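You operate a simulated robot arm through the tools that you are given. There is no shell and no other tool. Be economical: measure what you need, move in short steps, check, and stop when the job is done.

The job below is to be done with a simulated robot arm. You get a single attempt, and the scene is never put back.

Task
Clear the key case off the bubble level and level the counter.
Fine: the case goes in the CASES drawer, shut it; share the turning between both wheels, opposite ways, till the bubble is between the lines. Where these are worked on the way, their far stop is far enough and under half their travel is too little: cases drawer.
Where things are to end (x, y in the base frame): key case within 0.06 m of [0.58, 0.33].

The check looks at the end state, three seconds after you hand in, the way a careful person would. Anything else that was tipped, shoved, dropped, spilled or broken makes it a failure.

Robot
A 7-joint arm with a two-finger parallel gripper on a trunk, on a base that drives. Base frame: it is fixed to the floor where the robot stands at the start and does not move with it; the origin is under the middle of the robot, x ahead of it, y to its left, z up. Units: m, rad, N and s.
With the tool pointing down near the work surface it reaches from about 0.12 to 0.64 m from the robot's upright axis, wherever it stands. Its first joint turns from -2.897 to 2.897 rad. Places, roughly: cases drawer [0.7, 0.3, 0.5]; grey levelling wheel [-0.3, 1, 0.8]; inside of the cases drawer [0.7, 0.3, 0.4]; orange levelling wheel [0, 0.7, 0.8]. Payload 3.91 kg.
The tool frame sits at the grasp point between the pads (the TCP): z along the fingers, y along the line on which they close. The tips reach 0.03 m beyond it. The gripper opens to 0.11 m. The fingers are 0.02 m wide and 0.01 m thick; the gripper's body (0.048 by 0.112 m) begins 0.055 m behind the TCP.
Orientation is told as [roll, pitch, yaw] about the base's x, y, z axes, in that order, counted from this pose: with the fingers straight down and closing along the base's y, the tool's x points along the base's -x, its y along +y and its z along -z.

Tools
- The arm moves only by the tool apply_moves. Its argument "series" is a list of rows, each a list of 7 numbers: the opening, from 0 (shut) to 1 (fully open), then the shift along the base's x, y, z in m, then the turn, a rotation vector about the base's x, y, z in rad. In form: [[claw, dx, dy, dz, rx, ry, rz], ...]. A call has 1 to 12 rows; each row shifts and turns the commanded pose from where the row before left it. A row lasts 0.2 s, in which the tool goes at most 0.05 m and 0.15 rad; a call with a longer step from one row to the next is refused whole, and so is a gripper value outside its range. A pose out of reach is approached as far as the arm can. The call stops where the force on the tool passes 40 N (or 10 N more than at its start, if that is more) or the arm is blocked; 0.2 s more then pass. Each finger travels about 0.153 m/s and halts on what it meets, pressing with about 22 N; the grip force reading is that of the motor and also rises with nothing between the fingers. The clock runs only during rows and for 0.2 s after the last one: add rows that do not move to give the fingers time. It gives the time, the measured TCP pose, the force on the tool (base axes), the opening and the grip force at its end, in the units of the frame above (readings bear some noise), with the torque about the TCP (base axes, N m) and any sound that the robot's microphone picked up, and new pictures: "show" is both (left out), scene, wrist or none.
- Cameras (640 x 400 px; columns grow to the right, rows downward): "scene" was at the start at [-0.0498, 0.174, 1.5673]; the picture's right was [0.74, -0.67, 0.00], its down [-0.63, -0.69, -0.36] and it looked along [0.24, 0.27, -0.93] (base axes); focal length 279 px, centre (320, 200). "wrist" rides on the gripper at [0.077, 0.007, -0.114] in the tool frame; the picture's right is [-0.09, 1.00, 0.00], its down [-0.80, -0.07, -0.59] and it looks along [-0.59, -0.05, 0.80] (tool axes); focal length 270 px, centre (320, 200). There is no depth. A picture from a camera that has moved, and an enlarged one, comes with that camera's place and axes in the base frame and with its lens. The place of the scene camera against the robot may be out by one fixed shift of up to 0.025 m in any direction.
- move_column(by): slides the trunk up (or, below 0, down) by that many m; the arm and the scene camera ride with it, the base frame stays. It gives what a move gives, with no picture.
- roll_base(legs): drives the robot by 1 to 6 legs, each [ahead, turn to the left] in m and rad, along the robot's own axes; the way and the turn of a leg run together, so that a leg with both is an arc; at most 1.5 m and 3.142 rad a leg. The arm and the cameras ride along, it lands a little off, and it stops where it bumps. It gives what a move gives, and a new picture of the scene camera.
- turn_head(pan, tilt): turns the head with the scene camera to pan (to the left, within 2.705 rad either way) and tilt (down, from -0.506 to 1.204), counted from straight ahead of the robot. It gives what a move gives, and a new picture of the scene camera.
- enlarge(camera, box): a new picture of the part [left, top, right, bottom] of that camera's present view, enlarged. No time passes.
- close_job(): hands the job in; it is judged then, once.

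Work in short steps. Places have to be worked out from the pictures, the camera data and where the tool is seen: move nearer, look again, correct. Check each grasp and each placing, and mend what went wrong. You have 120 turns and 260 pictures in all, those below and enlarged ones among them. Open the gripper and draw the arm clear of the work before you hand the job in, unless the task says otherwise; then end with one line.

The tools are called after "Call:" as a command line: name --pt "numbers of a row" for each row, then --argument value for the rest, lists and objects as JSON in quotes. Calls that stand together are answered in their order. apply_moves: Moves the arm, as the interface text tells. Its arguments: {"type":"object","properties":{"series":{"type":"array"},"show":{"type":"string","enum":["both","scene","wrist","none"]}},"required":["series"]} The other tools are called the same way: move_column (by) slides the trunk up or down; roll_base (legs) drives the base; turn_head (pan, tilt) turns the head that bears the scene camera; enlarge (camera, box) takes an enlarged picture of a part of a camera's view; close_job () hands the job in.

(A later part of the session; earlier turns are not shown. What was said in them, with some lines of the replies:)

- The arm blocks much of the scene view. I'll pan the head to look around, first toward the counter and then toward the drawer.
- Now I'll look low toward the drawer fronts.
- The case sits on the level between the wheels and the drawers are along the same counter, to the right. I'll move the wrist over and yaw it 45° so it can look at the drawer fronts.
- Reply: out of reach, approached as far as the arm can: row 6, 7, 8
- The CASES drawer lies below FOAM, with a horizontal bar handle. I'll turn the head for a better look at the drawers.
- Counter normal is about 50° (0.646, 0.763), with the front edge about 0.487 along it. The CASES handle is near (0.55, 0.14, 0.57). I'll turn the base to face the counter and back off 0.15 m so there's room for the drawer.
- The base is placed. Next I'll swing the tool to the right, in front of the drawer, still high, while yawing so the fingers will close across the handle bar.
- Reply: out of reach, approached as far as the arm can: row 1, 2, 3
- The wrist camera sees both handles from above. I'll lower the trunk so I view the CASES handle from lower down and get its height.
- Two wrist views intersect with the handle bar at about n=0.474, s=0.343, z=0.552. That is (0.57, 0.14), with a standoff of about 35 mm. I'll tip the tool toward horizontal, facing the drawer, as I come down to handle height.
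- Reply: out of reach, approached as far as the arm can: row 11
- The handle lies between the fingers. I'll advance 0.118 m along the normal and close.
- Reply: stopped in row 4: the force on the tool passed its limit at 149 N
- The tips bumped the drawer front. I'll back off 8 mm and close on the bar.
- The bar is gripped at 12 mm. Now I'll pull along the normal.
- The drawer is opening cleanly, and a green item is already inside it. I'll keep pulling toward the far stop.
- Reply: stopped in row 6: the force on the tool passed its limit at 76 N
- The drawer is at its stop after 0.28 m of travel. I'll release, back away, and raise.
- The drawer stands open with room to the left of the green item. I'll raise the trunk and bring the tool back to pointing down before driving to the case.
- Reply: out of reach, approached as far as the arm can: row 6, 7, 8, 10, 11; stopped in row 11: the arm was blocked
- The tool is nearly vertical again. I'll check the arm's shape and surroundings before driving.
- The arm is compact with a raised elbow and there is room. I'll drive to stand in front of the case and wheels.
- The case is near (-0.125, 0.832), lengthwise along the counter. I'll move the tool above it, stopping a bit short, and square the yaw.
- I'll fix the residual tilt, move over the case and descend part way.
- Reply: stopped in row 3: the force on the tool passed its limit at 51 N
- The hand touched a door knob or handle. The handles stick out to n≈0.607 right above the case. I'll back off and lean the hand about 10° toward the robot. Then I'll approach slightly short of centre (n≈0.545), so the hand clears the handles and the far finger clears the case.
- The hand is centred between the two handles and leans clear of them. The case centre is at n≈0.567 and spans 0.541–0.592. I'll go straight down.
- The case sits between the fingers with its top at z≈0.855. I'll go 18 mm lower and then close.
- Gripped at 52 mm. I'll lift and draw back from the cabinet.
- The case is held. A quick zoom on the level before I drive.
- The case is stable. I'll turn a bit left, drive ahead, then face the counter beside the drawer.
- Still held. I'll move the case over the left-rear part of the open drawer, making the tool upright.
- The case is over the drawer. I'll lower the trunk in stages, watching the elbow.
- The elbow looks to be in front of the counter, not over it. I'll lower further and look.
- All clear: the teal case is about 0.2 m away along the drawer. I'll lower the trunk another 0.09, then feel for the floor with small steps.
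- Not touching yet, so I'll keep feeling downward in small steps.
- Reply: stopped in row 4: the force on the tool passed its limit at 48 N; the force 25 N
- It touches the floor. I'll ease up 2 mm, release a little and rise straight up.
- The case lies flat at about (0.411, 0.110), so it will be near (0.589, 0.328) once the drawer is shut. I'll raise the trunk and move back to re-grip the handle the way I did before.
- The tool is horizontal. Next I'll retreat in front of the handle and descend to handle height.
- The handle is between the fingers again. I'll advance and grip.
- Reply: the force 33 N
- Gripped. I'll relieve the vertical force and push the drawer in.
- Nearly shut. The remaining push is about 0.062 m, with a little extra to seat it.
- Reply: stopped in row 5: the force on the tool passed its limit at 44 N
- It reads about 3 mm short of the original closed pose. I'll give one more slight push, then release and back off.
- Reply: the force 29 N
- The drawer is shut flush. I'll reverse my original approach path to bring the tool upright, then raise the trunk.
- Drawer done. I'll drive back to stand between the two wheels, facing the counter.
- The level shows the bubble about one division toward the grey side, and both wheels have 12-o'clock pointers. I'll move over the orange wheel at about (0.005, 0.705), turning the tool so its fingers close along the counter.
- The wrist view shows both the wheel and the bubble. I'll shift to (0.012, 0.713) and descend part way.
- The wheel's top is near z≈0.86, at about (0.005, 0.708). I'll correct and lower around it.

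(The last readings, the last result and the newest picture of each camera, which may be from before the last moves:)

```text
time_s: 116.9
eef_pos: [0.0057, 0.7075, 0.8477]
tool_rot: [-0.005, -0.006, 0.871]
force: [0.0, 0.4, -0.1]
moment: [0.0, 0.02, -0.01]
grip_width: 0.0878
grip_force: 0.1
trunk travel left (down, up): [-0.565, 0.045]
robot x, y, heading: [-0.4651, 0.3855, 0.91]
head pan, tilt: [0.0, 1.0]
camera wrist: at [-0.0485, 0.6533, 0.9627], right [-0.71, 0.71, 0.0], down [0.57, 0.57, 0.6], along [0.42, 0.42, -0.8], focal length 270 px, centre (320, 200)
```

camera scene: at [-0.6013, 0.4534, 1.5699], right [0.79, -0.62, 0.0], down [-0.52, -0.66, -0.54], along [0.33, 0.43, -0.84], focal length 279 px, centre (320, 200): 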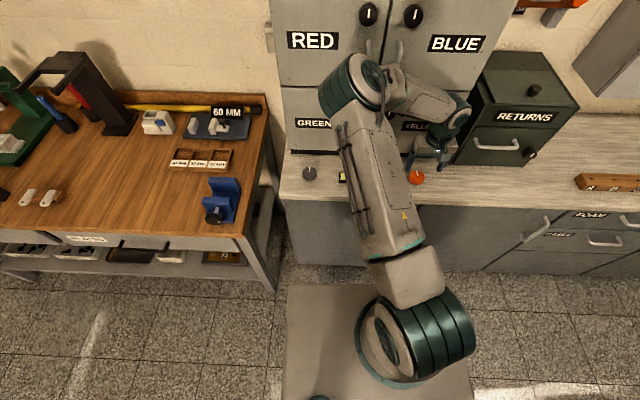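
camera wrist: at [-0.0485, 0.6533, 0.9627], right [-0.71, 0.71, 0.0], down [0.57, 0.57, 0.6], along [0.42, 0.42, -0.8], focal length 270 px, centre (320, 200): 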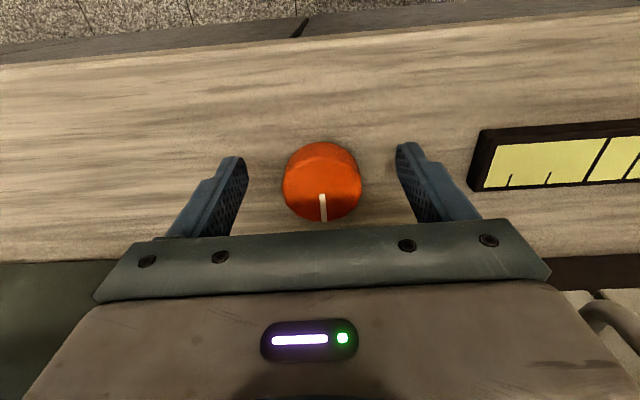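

The wheel is centred. I'll lower 8 mm and grip.

Call:
apply_moves --pt "0.8 0 0 -0.008 0 0 0" --pt "0.5 0 0 0 0 0 0" --pt "0.3 0 0 0 0 0 0" --pt "0.1 0 0 0 0 0 0" --pt "0.1 0 0 0 0 0 0"

Call:
enlarge --camera "scene" --box '[270, 120, 470, 245]'

```text
time_s: 118.1
eef_pos: [0.0057, 0.7082, 0.8404]
tool_rot: [-0.003, -0.003, 0.871]
force: [0.5, -2.4, -1.2]
moment: [0.35, -0.3, -0.01]
grip_width: 0.0465
grip_force: 45.2
trunk travel left (down, up): [-0.565, 0.045]
robot x, y, heading: [-0.468, 0.3856, 0.904]
head pan, tilt: [0.0, 1.0]
camera scene: at [-0.6011, 0.4532, 1.5699], right [0.79, -0.62, 0.0], down [-0.52, -0.66, -0.54], along [0.33, 0.43, -0.84], focal length 279 px, centre (320, 200)
camera wrist: at [-0.0485, 0.6533, 0.9551], right [-0.71, 0.71, 0.0], down [0.57, 0.57, 0.6], along [0.42, 0.42, -0.8], focal length 270 px, centre (320, 200)
```

scene: 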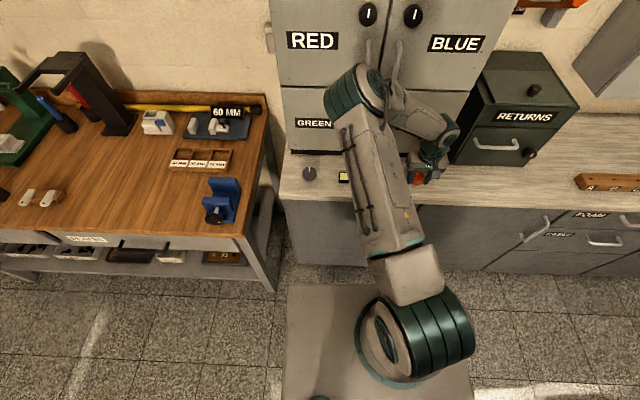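
wrist: 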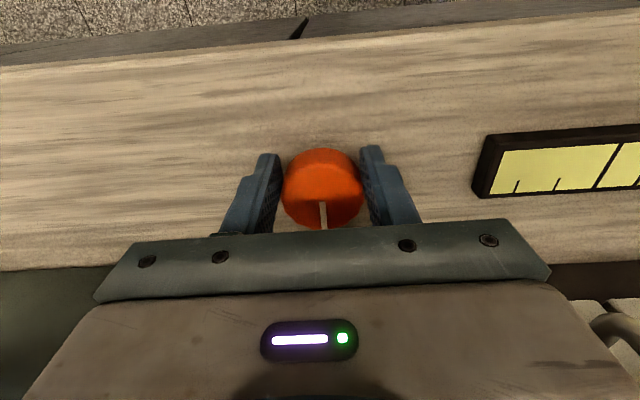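

```text
3.20 times, centred on (370, 182) of scene
camera zoom: at [-0.6011, 0.4532, 1.5699], right [0.79, -0.62, 0.0], down [-0.52, -0.66, -0.54], along [0.33, 0.43, -0.84], focal length 892 px, centre (160, 256)
```

zoom: 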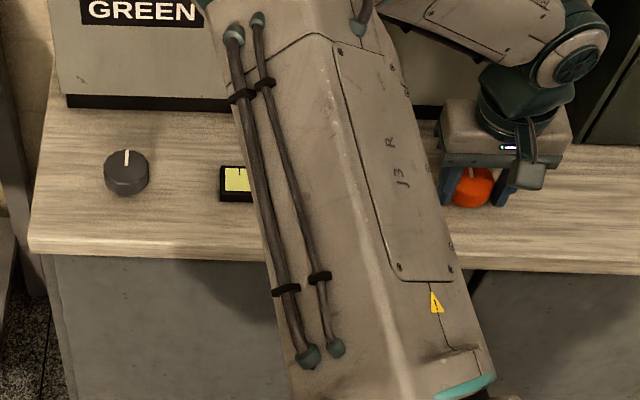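

Wheel gripped at 46 mm. I'll turn it 0.6 rad counter-clockwise as a test.

Call:
apply_moves --pt "0.1 0 0 0 0 0 0.12" --pt "0.1 0 0 0 0 0 0.12" --pt "0.1 0 0 0 0 0 0.12" --pt "0.1 0 0 0 0 0 0.12" --pt "0.1 0 0 0 0 0 0.12" --pt "0.1 0 0 0 0 0 0" --show "wrist"

```text
time_s: 119.2
eef_pos: [0.0117, 0.704, 0.8408]
tool_rot: [-0.015, -0.001, 1.37]
force: [15.6, -2.3, -13.6]
moment: [0.35, 0.32, -0.24]
grip_width: 0.0466
grip_force: 45.6
trunk travel left (down, up): [-0.565, 0.045]
robot x, y, heading: [-0.4717, 0.3829, 0.897]
head pan, tilt: [0.0, 1.0]
stopped in row 5: the force on the tool passed its limit at 42 N (the readings are from after the stop); the commanded pose is now the measured one
camera wrist: at [-0.0105, 0.6306, 0.9554], right [-0.96, 0.28, -0.01], down [0.22, 0.77, 0.6], along [0.18, 0.57, -0.8], focal length 270 px, centre (320, 200)
```

wrist: 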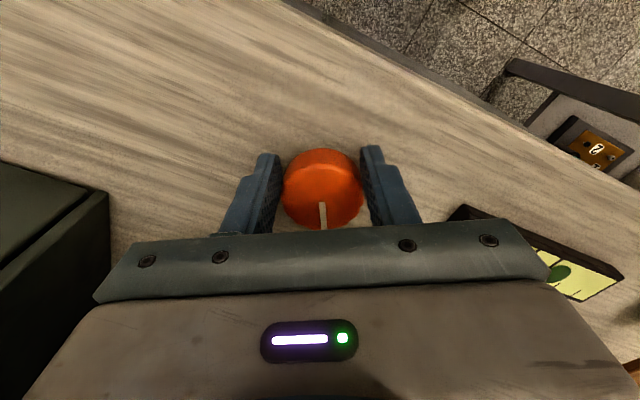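

The wheel turned about 0.5 rad with the fingers, and the bubble is just visible. I'll zoom in.

Call:
enlarge --camera "wrist" --box '[440, 190, 640, 315]'

Call:
enlarge --camera "scene" --box '[270, 120, 470, 245]'

```text
3.20 times, centred on (540, 252) of wrist
camera zoom: at [-0.0105, 0.6306, 0.9554], right [-0.96, 0.28, -0.01], down [0.22, 0.77, 0.6], along [0.18, 0.57, -0.8], focal length 865 px, centre (-384, 32)
```

zoom: 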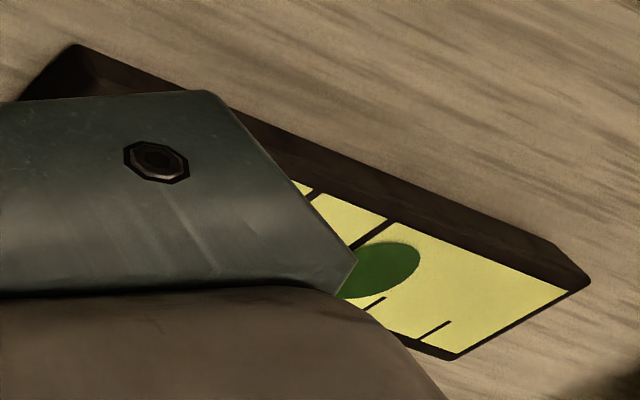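

```text
3.20 times, centred on (370, 182) of scene
camera zoom: at [-0.5975, 0.4558, 1.5698], right [0.78, -0.62, 0.0], down [-0.53, -0.66, -0.54], along [0.34, 0.42, -0.84], focal length 892 px, centre (160, 256)
```

zoom: 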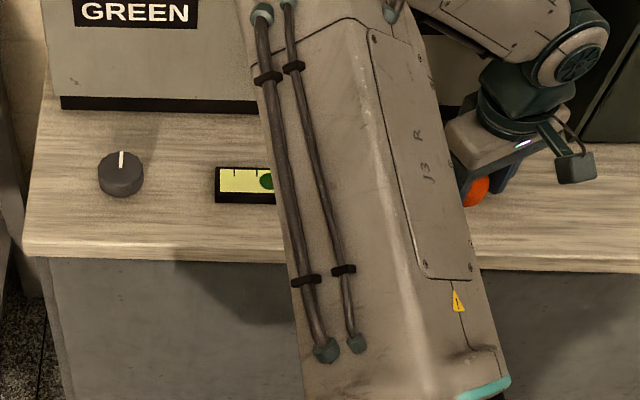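

It's the right direction. Orange CCW moved the bubble from about 0.8 to 0.54 division outside the line. The lateral force shows that my grip was about 12 mm short of the wheel axis, so I'll release and re-centre.

Call:
apply_moves --pt "0.5 0 0 0 0 0 0" --pt "0.8 0 0 0 0 0 0" --pt "0.8 0.001 0.007 0 0 0 -0.1" --pt "0.8 0.001 0.006 0 0 0 -0.1" --pt "0.8 0 0 0 0 0 -0.1" --pt "0.8 0 0 0 0 0 -0.1" --pt "0.8 0 0 0 0 0 -0.1" --pt "0.8 0 0 0 0 0 -0.1" --pt "0.8 0 0 0 0 0 -0.1" --show "wrist"

```text
time_s: 121.2
eef_pos: [0.0113, 0.7176, 0.8435]
tool_rot: [-0.014, -0.002, 0.672]
force: [-0.2, -0.9, 0.1]
moment: [-0.03, 0.02, 0.03]
grip_width: 0.0879
grip_force: 0.1
trunk travel left (down, up): [-0.565, 0.045]
robot x, y, heading: [-0.4702, 0.387, 0.9]
head pan, tilt: [0.0, 1.0]
camera wrist: at [-0.0532, 0.6764, 0.957], right [-0.55, 0.83, -0.01], down [0.67, 0.45, 0.6], along [0.5, 0.32, -0.8], focal length 270 px, centre (320, 200)
```

wrist: 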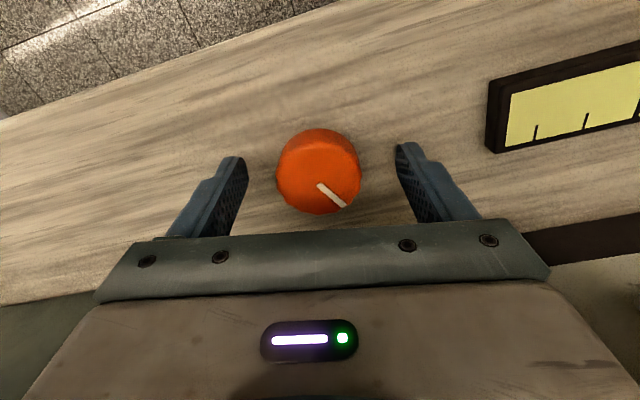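

The wheel top is at about z=0.82 with its axis at n≈0.562, so I was gripping high and short. I'll lower, centre, grip and turn another 0.65 rad CCW.

Call:
apply_moves --pt "0.8 0.004 0.003 -0.006 0 0 0" --pt "0.8 0 0 -0.007 0 0 0" --pt "0.4 0 0 0 0 0 0" --pt "0.1 0 0 0 0 0 0" --pt "0.1 0 0 0 0 0 0" --pt "0.1 0 0 0 0 0 0.11" --pt "0.1 0 0 0 0 0 0.11" --pt "0.1 0 0 0 0 0 0.11" --pt "0.1 0 0 0 0 0 0.11" --pt "0.1 0 0 0 0 0 0.11" --pt "0.1 0 0 0 0 0 0.1" --pt "0.1 0 0 0 0 0 0" --show "wrist"

```text
time_s: 123.8
eef_pos: [0.0164, 0.721, 0.8311]
tool_rot: [-0.016, -0.004, 1.324]
force: [11.9, 3.3, 24.6]
moment: [0.09, 0.62, 0.08]
grip_width: 0.0478
grip_force: 44.9
trunk travel left (down, up): [-0.565, 0.045]
robot x, y, heading: [-0.4683, 0.3826, 0.903]
head pan, tilt: [0.0, 1.0]
camera wrist: at [-0.01, 0.6484, 0.945], right [-0.94, 0.33, -0.01], down [0.25, 0.76, 0.6], along [0.21, 0.56, -0.8], focal length 270 px, centre (320, 200)
```

wrist: 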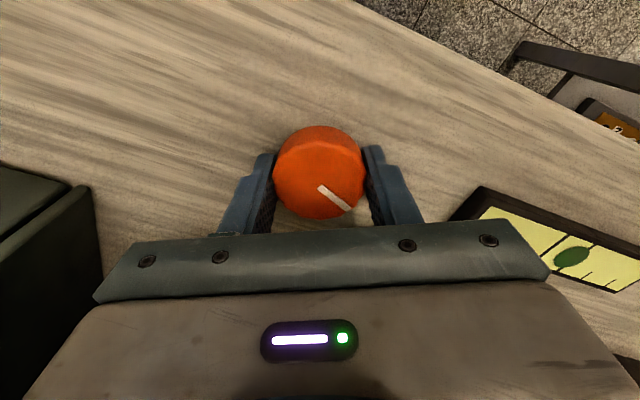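

Call:
enlarge --camera "wrist" --box '[440, 180, 640, 305]'

```text
3.20 times, centred on (540, 242) of wrist
camera zoom: at [-0.01, 0.6484, 0.945], right [-0.94, 0.33, -0.01], down [0.25, 0.76, 0.6], along [0.21, 0.56, -0.8], focal length 865 px, centre (-384, 64)
```

zoom: 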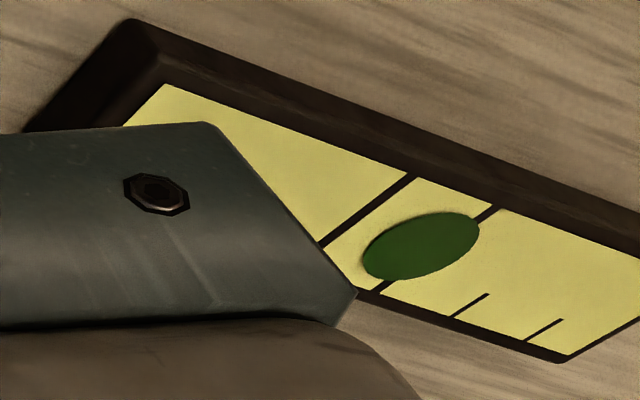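

Orange turned about 1.15 rad in total, and the bubble is now about 0.3 division from the middle. To share the work evenly I'll turn orange back 0.4 rad, then release and lift so grey does the rest.

Call:
apply_moves --pt "0.1 0 0 0 0 0 -0.1" --pt "0.1 0 0 0 0 0 -0.1" --pt "0.1 0 0 0 0 0 -0.1" --pt "0.1 0 0 0 0 0 -0.1" --pt "0.1 0 0 0 0 0 0" --pt "0.5 0 0 0 0 0 0" --pt "0.8 0 0 0 0 0 0" --pt "0.8 0 0 0.03 0 0 0" --pt "0.8 0 0 0.04 0 0 0" --pt "0.8 -0.01 -0.01 0.04 0 0 0" --pt "0.8 -0.02 -0.02 0.04 0 0 0"

Call:
enlarge --camera "scene" --box '[270, 120, 470, 245]'

```text
time_s: 126.2
eef_pos: [-0.0135, 0.6884, 0.9814]
tool_rot: [-0.013, 0.0, 0.924]
force: [0.0, 0.2, 0.0]
moment: [-0.03, -0.02, -0.02]
grip_width: 0.0881
grip_force: 0.0
trunk travel left (down, up): [-0.565, 0.045]
robot x, y, heading: [-0.4654, 0.3831, 0.899]
head pan, tilt: [0.0, 1.0]
camera scene: at [-0.6013, 0.4535, 1.5698], right [0.78, -0.62, 0.0], down [-0.52, -0.66, -0.54], along [0.34, 0.42, -0.84], focal length 279 px, centre (320, 200)
camera wrist: at [-0.0657, 0.6326, 1.0963], right [-0.74, 0.67, -0.01], down [0.53, 0.6, 0.6], along [0.41, 0.44, -0.8], focal length 270 px, centre (320, 200)
```

scene: 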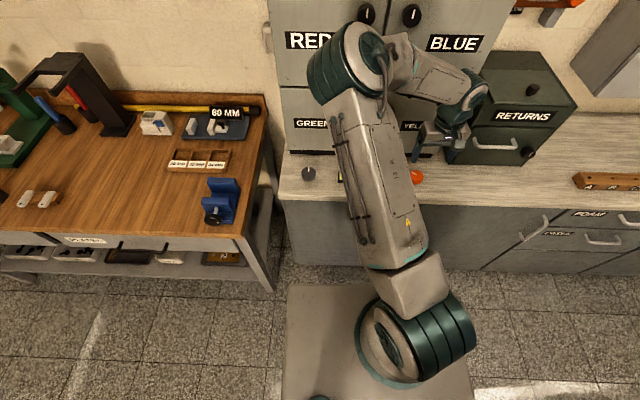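
wrist: 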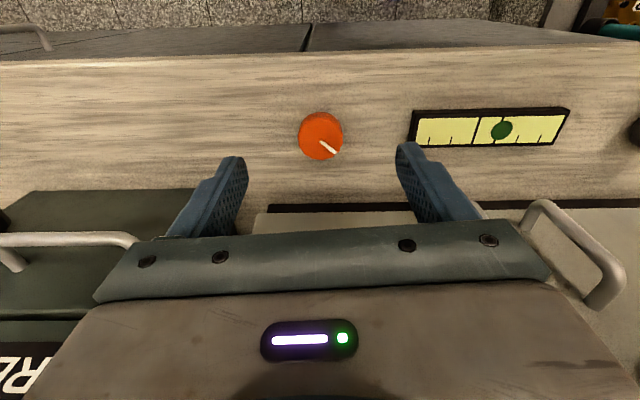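

```text
3.20 times, centred on (370, 182) of scene
camera zoom: at [-0.6013, 0.4535, 1.5698], right [0.78, -0.62, 0.0], down [-0.52, -0.66, -0.54], along [0.34, 0.42, -0.84], focal length 892 px, centre (160, 256)
```

zoom: 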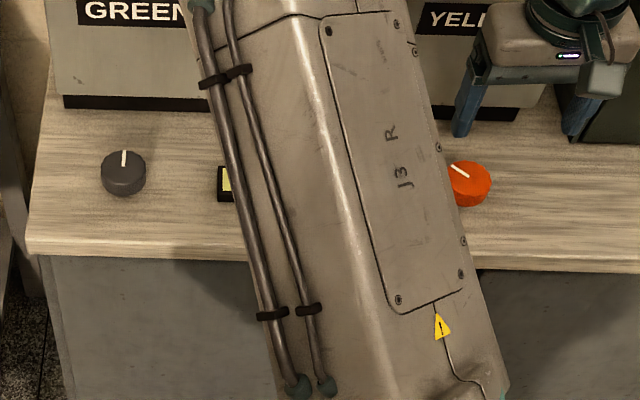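

Call:
enlarge --camera "wrist" --box '[400, 80, 600, 205]'

```text
3.20 times, centred on (500, 142) of wrist
camera zoom: at [-0.0657, 0.6326, 1.0963], right [-0.74, 0.67, -0.01], down [0.53, 0.6, 0.6], along [0.41, 0.44, -0.8], focal length 865 px, centre (-256, 384)
```

zoom: 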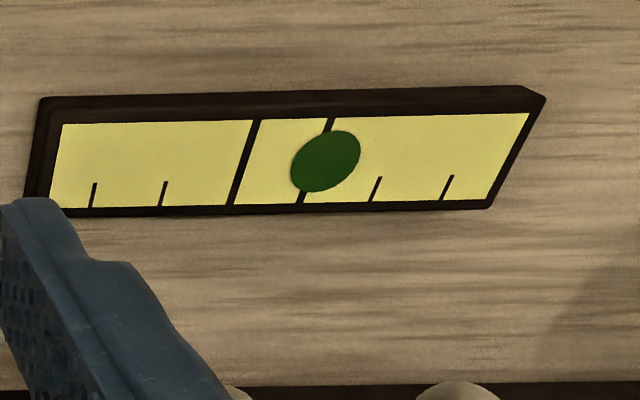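

The bubble is 0.64 division from the middle, about half of the original error. Grey now gets the same share, clockwise. I'll move along the counter to it, keeping back from the cabinet.

Call:
apply_moves --pt "0.8 -0.022 -0.026 0 0 0 0" --pt "0.8 -0.022 -0.026 0 0 0 0" --pt "0.8 -0.0348 0.0292 0 0 0 0.03" --pt "0.8 -0.0348 0.0292 0 0 0 0.03" --pt "0.8 -0.0348 0.0292 0 0 0 0.03" --pt "0.8 -0.0348 0.0292 0 0 0 0.03" --pt "0.8 -0.0348 0.0292 0 0 0 0.03" --pt "0.8 -0.0348 0.0292 0 0 0 0.03" --pt "0.8 -0.0348 0.0292 0 0 0 0.03" --pt "0.8 -0.0348 0.0292 0 0 0 0.03" --pt "0.8 0.02 0.024 -0.01 0 0 0" --pt "0.8 0.02 0.024 -0.01 0 0 0"

```text
time_s: 128.8
eef_pos: [-0.2945, 0.9197, 0.9589]
tool_rot: [-0.011, -0.003, 1.163]
force: [0.1, -0.1, -0.1]
moment: [-0.01, -0.01, -0.01]
grip_width: 0.088
grip_force: 0.1
trunk travel left (down, up): [-0.565, 0.045]
robot x, y, heading: [-0.4698, 0.387, 0.904]
head pan, tilt: [0.0, 1.0]
camera scene: at [-0.6001, 0.4548, 1.5699], right [0.78, -0.62, 0.0], down [-0.52, -0.66, -0.54], along [0.34, 0.42, -0.84], focal length 279 px, centre (320, 200)
camera wrist: at [-0.332, 0.8518, 1.073], right [-0.88, 0.48, -0.01], down [0.38, 0.71, 0.6], along [0.29, 0.52, -0.8], focal length 270 px, centre (320, 200)
```

scene: 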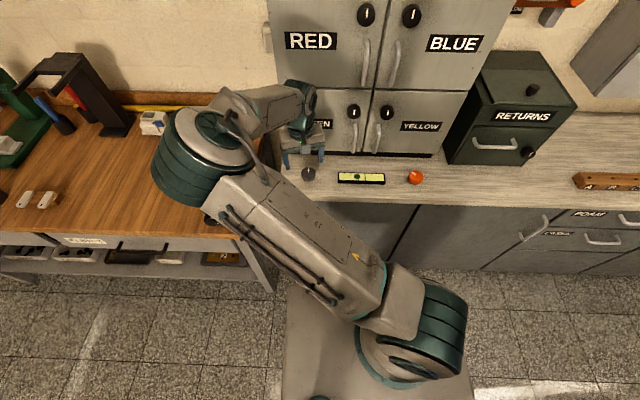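
wrist: 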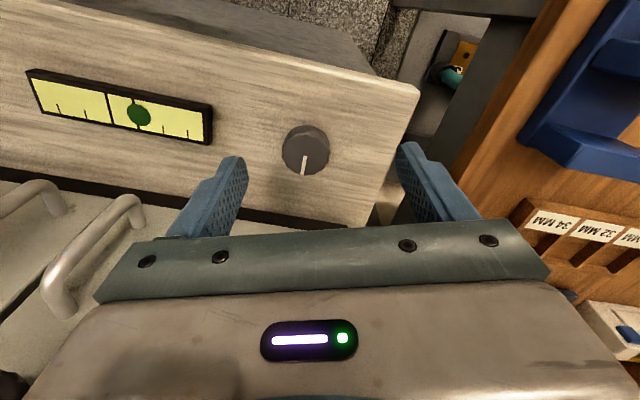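

The wheel and level are both in view. The grey axis is at about (-0.258, 0.955). I'll go over it and descend part way.

Call:
apply_moves --pt "0.8 0.018 0.018 -0.015 0 0 0.03" --pt "0.8 0.018 0.017 -0.02 0 0 0.03" --pt "0.8 0 0 -0.035 0 0 0.03" --pt "0.8 0 0 0 0 0 0" --show "wrist"

```text
time_s: 129.8
eef_pos: [-0.2603, 0.9548, 0.8883]
tool_rot: [-0.012, -0.003, 1.255]
force: [-0.2, 0.5, 0.2]
moment: [0.02, 0.01, 0.0]
grip_width: 0.0881
grip_force: 0.0
trunk travel left (down, up): [-0.565, 0.045]
robot x, y, heading: [-0.4729, 0.3839, 0.906]
head pan, tilt: [0.0, 1.0]
camera wrist: at [-0.2913, 0.8848, 1.003], right [-0.92, 0.4, -0.01], down [0.31, 0.74, 0.6], along [0.25, 0.55, -0.8], focal length 270 px, centre (320, 200)
```

wrist: 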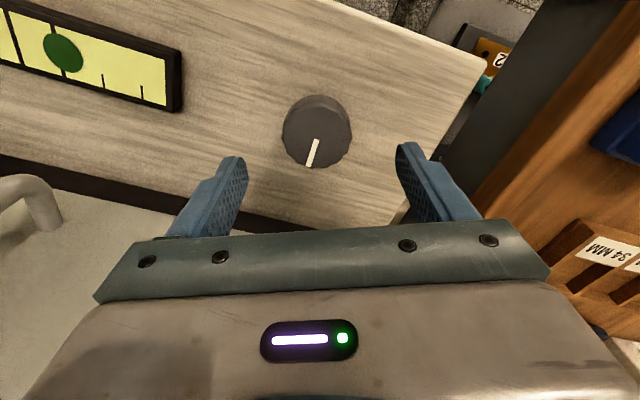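

Aligned to within 5 mm. I'll correct, descend to 0.83, and grip.

Call:
apply_moves --pt "0.8 0.005 0.002 -0.02 0 0 0" --pt "0.8 0 0 -0.02 0 0 0" --pt "0.8 0 0 -0.017 0 0 0" --pt "0.4 0 0 0 0 0 0" --pt "0.1 0 0 0 0 0 0" --pt "0.1 0 0 0 0 0 0" --show "wrist"

```text
time_s: 131.2
eef_pos: [-0.2576, 0.9567, 0.8319]
tool_rot: [-0.011, -0.002, 1.254]
force: [-3.7, 1.6, -5.2]
moment: [1.32, 0.75, 0.0]
grip_width: 0.0476
grip_force: 44.6
trunk travel left (down, up): [-0.565, 0.045]
robot x, y, heading: [-0.4677, 0.3852, 0.903]
head pan, tilt: [0.0, 1.0]
camera wrist: at [-0.2877, 0.8865, 0.9468], right [-0.92, 0.39, -0.01], down [0.31, 0.74, 0.6], along [0.24, 0.55, -0.8], focal length 270 px, centre (320, 200)
```

wrist: 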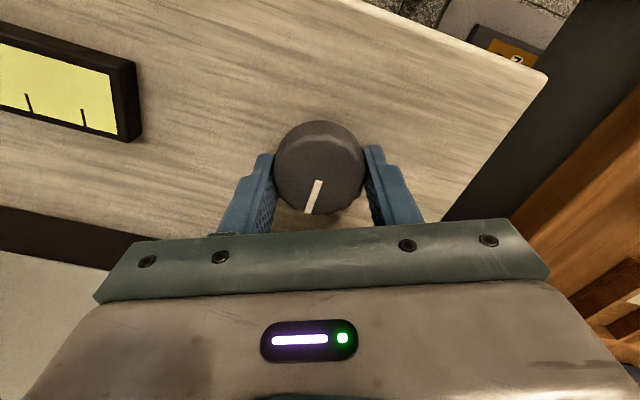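

Gripped at 48 mm, as on orange. I'll turn clockwise 0.4 rad first and check the bubble from the scene camera.

Call:
apply_moves --pt "0.1 0 0 0 0 0 -0.1" --pt "0.1 0 0 0 0 0 -0.1" --pt "0.1 0 0 0 0 0 -0.1" --pt "0.1 0 0 0 0 0 -0.1" --pt "0.1 0 0 0 0 0 0" --show "none"

Call:
enlarge --camera "scene" --box '[290, 140, 450, 240]'

```text
time_s: 132.4
eef_pos: [-0.2559, 0.9572, 0.8322]
tool_rot: [-0.014, -0.002, 0.849]
force: [-2.7, -5.2, -6.2]
moment: [0.37, 0.42, 0.01]
grip_width: 0.0478
grip_force: 45.1
trunk travel left (down, up): [-0.565, 0.045]
robot x, y, heading: [-0.464, 0.3838, 0.901]
head pan, tilt: [0.0, 1.0]
```

```text
4.00 times, centred on (370, 190) of scene
camera zoom: at [-0.6006, 0.4541, 1.5699], right [0.78, -0.62, 0.0], down [-0.52, -0.66, -0.54], along [0.34, 0.42, -0.84], focal length 1115 px, centre (120, 240)
```

zoom: 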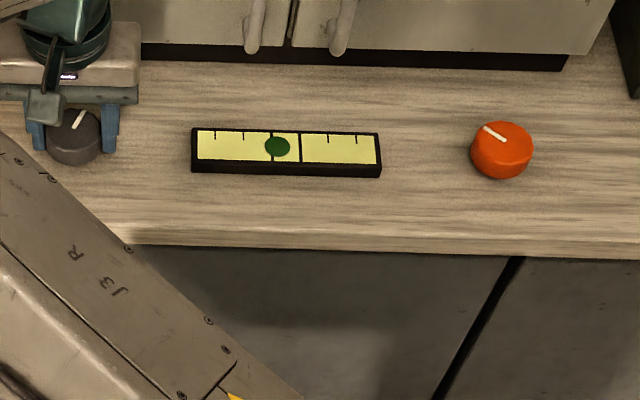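

The bubble is moving the right way, at 277 px against a midpoint of 286. Another 0.37 rad.

Call:
apply_moves --pt "0.1 0 0 0 0 0 -0.1" --pt "0.1 0 0 0 0 0 -0.1" --pt "0.1 0 0 0 0 0 -0.1" --pt "0.1 0 0 0 0 0 -0.07" --pt "0.1 0 0 0 0 0 0" --show "none"

Call:
enlarge --camera "scene" --box '[290, 140, 450, 240]'

```text
time_s: 133.6
eef_pos: [-0.255, 0.9563, 0.8333]
tool_rot: [-0.014, -0.001, 0.549]
force: [7.1, -20.7, -7.0]
moment: [0.54, 0.79, 0.1]
grip_width: 0.0477
grip_force: 44.9
out of reach, approached as far as the arm can: row 4
trunk travel left (down, up): [-0.565, 0.045]
robot x, y, heading: [-0.4637, 0.3842, 0.901]
head pan, tilt: [0.0, 1.0]
```

```text
4.00 times, centred on (370, 190) of scene
camera zoom: at [-0.5992, 0.4525, 1.57], right [0.78, -0.62, 0.0], down [-0.52, -0.66, -0.54], along [0.34, 0.42, -0.84], focal length 1115 px, centre (120, 240)
```

zoom: 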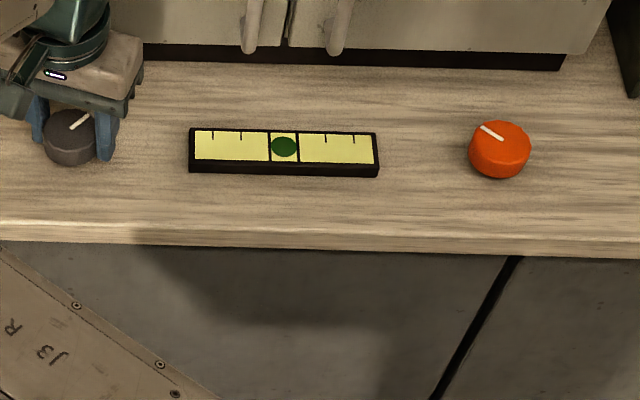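

The bubble sits centred between the lines. I'll release, lift and draw back.

Call:
apply_moves --pt "0.1 0 0 0 0 0 0" --pt "0.4 0 0 0 0 0 0" --pt "0.8 0 0 0 0 0 0" --pt "0.8 0 0 0.02 0 0 0" --pt "0.8 0 0 0.03 0 0 0" --pt "0.8 0 0 0.04 0 0 0" --pt "0.8 -0.01 -0.015 0.04 0 0 0" --pt "0.8 -0.015 -0.03 0.02 0 0 0" --pt "0.8 -0.005 -0.035 0 0 0 0" --pt "0.8 -0.005 -0.035 0 0 0 0" --pt "0.8 -0.005 -0.035 0 0 0 0"

Call:
enlarge --camera "scene" --box '[290, 140, 450, 240]'

Call:
turn_head --pan -0.7 --tilt 0.8

```text
time_s: 136.0
eef_pos: [-0.2958, 0.8049, 0.9834]
tool_rot: [-0.013, -0.002, 0.553]
force: [-0.1, -0.8, -0.2]
moment: [-0.01, 0.04, 0.02]
grip_width: 0.0881
grip_force: 0.2
trunk travel left (down, up): [-0.565, 0.045]
robot x, y, heading: [-0.4668, 0.3831, 0.905]
head pan, tilt: [0.0, 1.0]
camera scene: at [-0.6007, 0.4535, 1.5699], right [0.78, -0.62, 0.0], down [-0.52, -0.66, -0.54], along [0.34, 0.42, -0.84], focal length 279 px, centre (320, 200)
camera wrist: at [-0.3649, 0.7717, 1.0978], right [-0.45, 0.89, -0.01], down [0.71, 0.37, 0.6], along [0.54, 0.26, -0.8], focal length 270 px, centre (320, 200)
```

scene: 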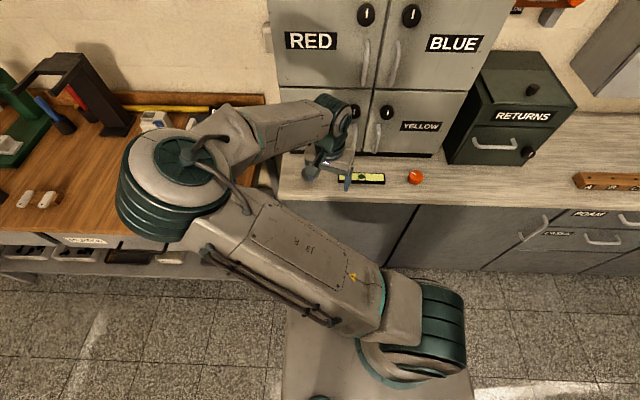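
wrist: 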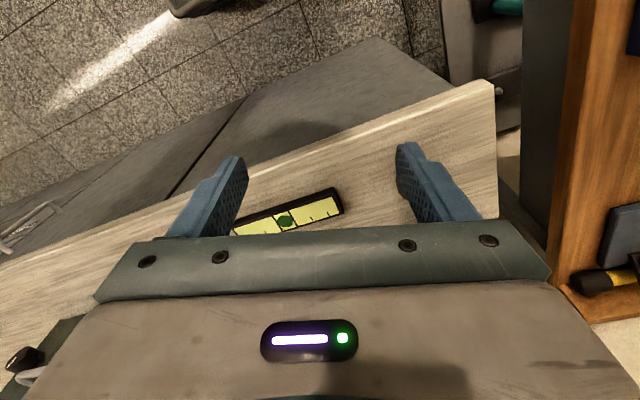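

```text
4.00 times, centred on (370, 190) of scene
camera zoom: at [-0.6007, 0.4535, 1.5699], right [0.78, -0.62, 0.0], down [-0.52, -0.66, -0.54], along [0.34, 0.42, -0.84], focal length 1115 px, centre (120, 240)
```

zoom: 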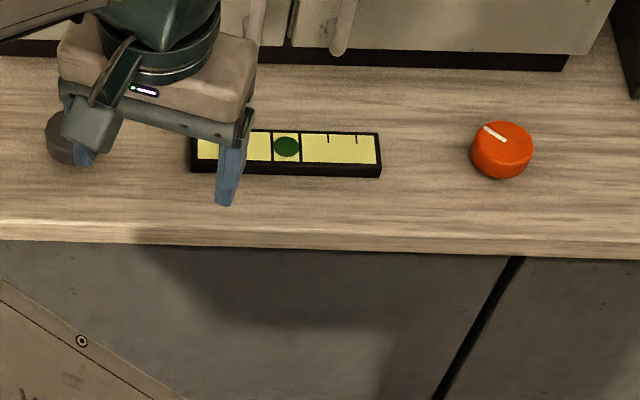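

```text
time_s: 137.1
eef_pos: [-0.2965, 0.8075, 0.9822]
tool_rot: [-0.015, -0.003, 0.554]
force: [-0.1, -0.6, 0.2]
moment: [0.03, 0.01, 0.0]
grip_width: 0.0881
grip_force: 0.0
trunk travel left (down, up): [-0.565, 0.045]
robot x, y, heading: [-0.4639, 0.3875, 0.903]
head pan, tilt: [-0.7, 0.799]
camera scene: at [-0.5648, 0.4156, 1.585], right [0.2, -0.98, 0.0], down [-0.7, -0.14, -0.7], along [0.68, 0.14, -0.72], focal length 279 px, centre (320, 200)
```

scene: 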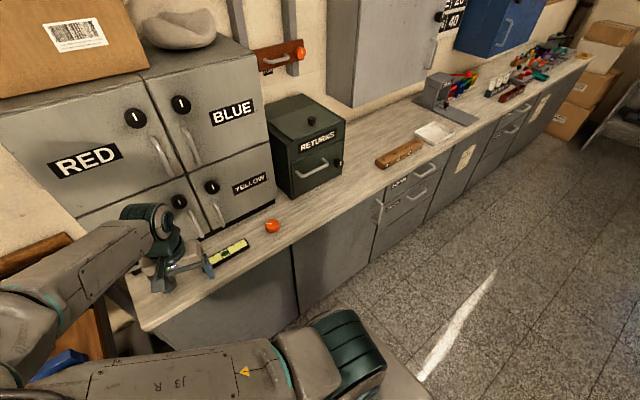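

The bubble is centred between the lines, the drawer is flush, and the gripper is open and clear of the counter. Handing in.

Call:
close_job

```text
The job is handed in.
```

The job is handed in: the key case is in the shut CASES drawer at about (0.59, 0.33). The counter's bubble is centred between the lines, with orange turned about 0.75 rad counter-clockwise and grey about 0.7 rad clockwise.
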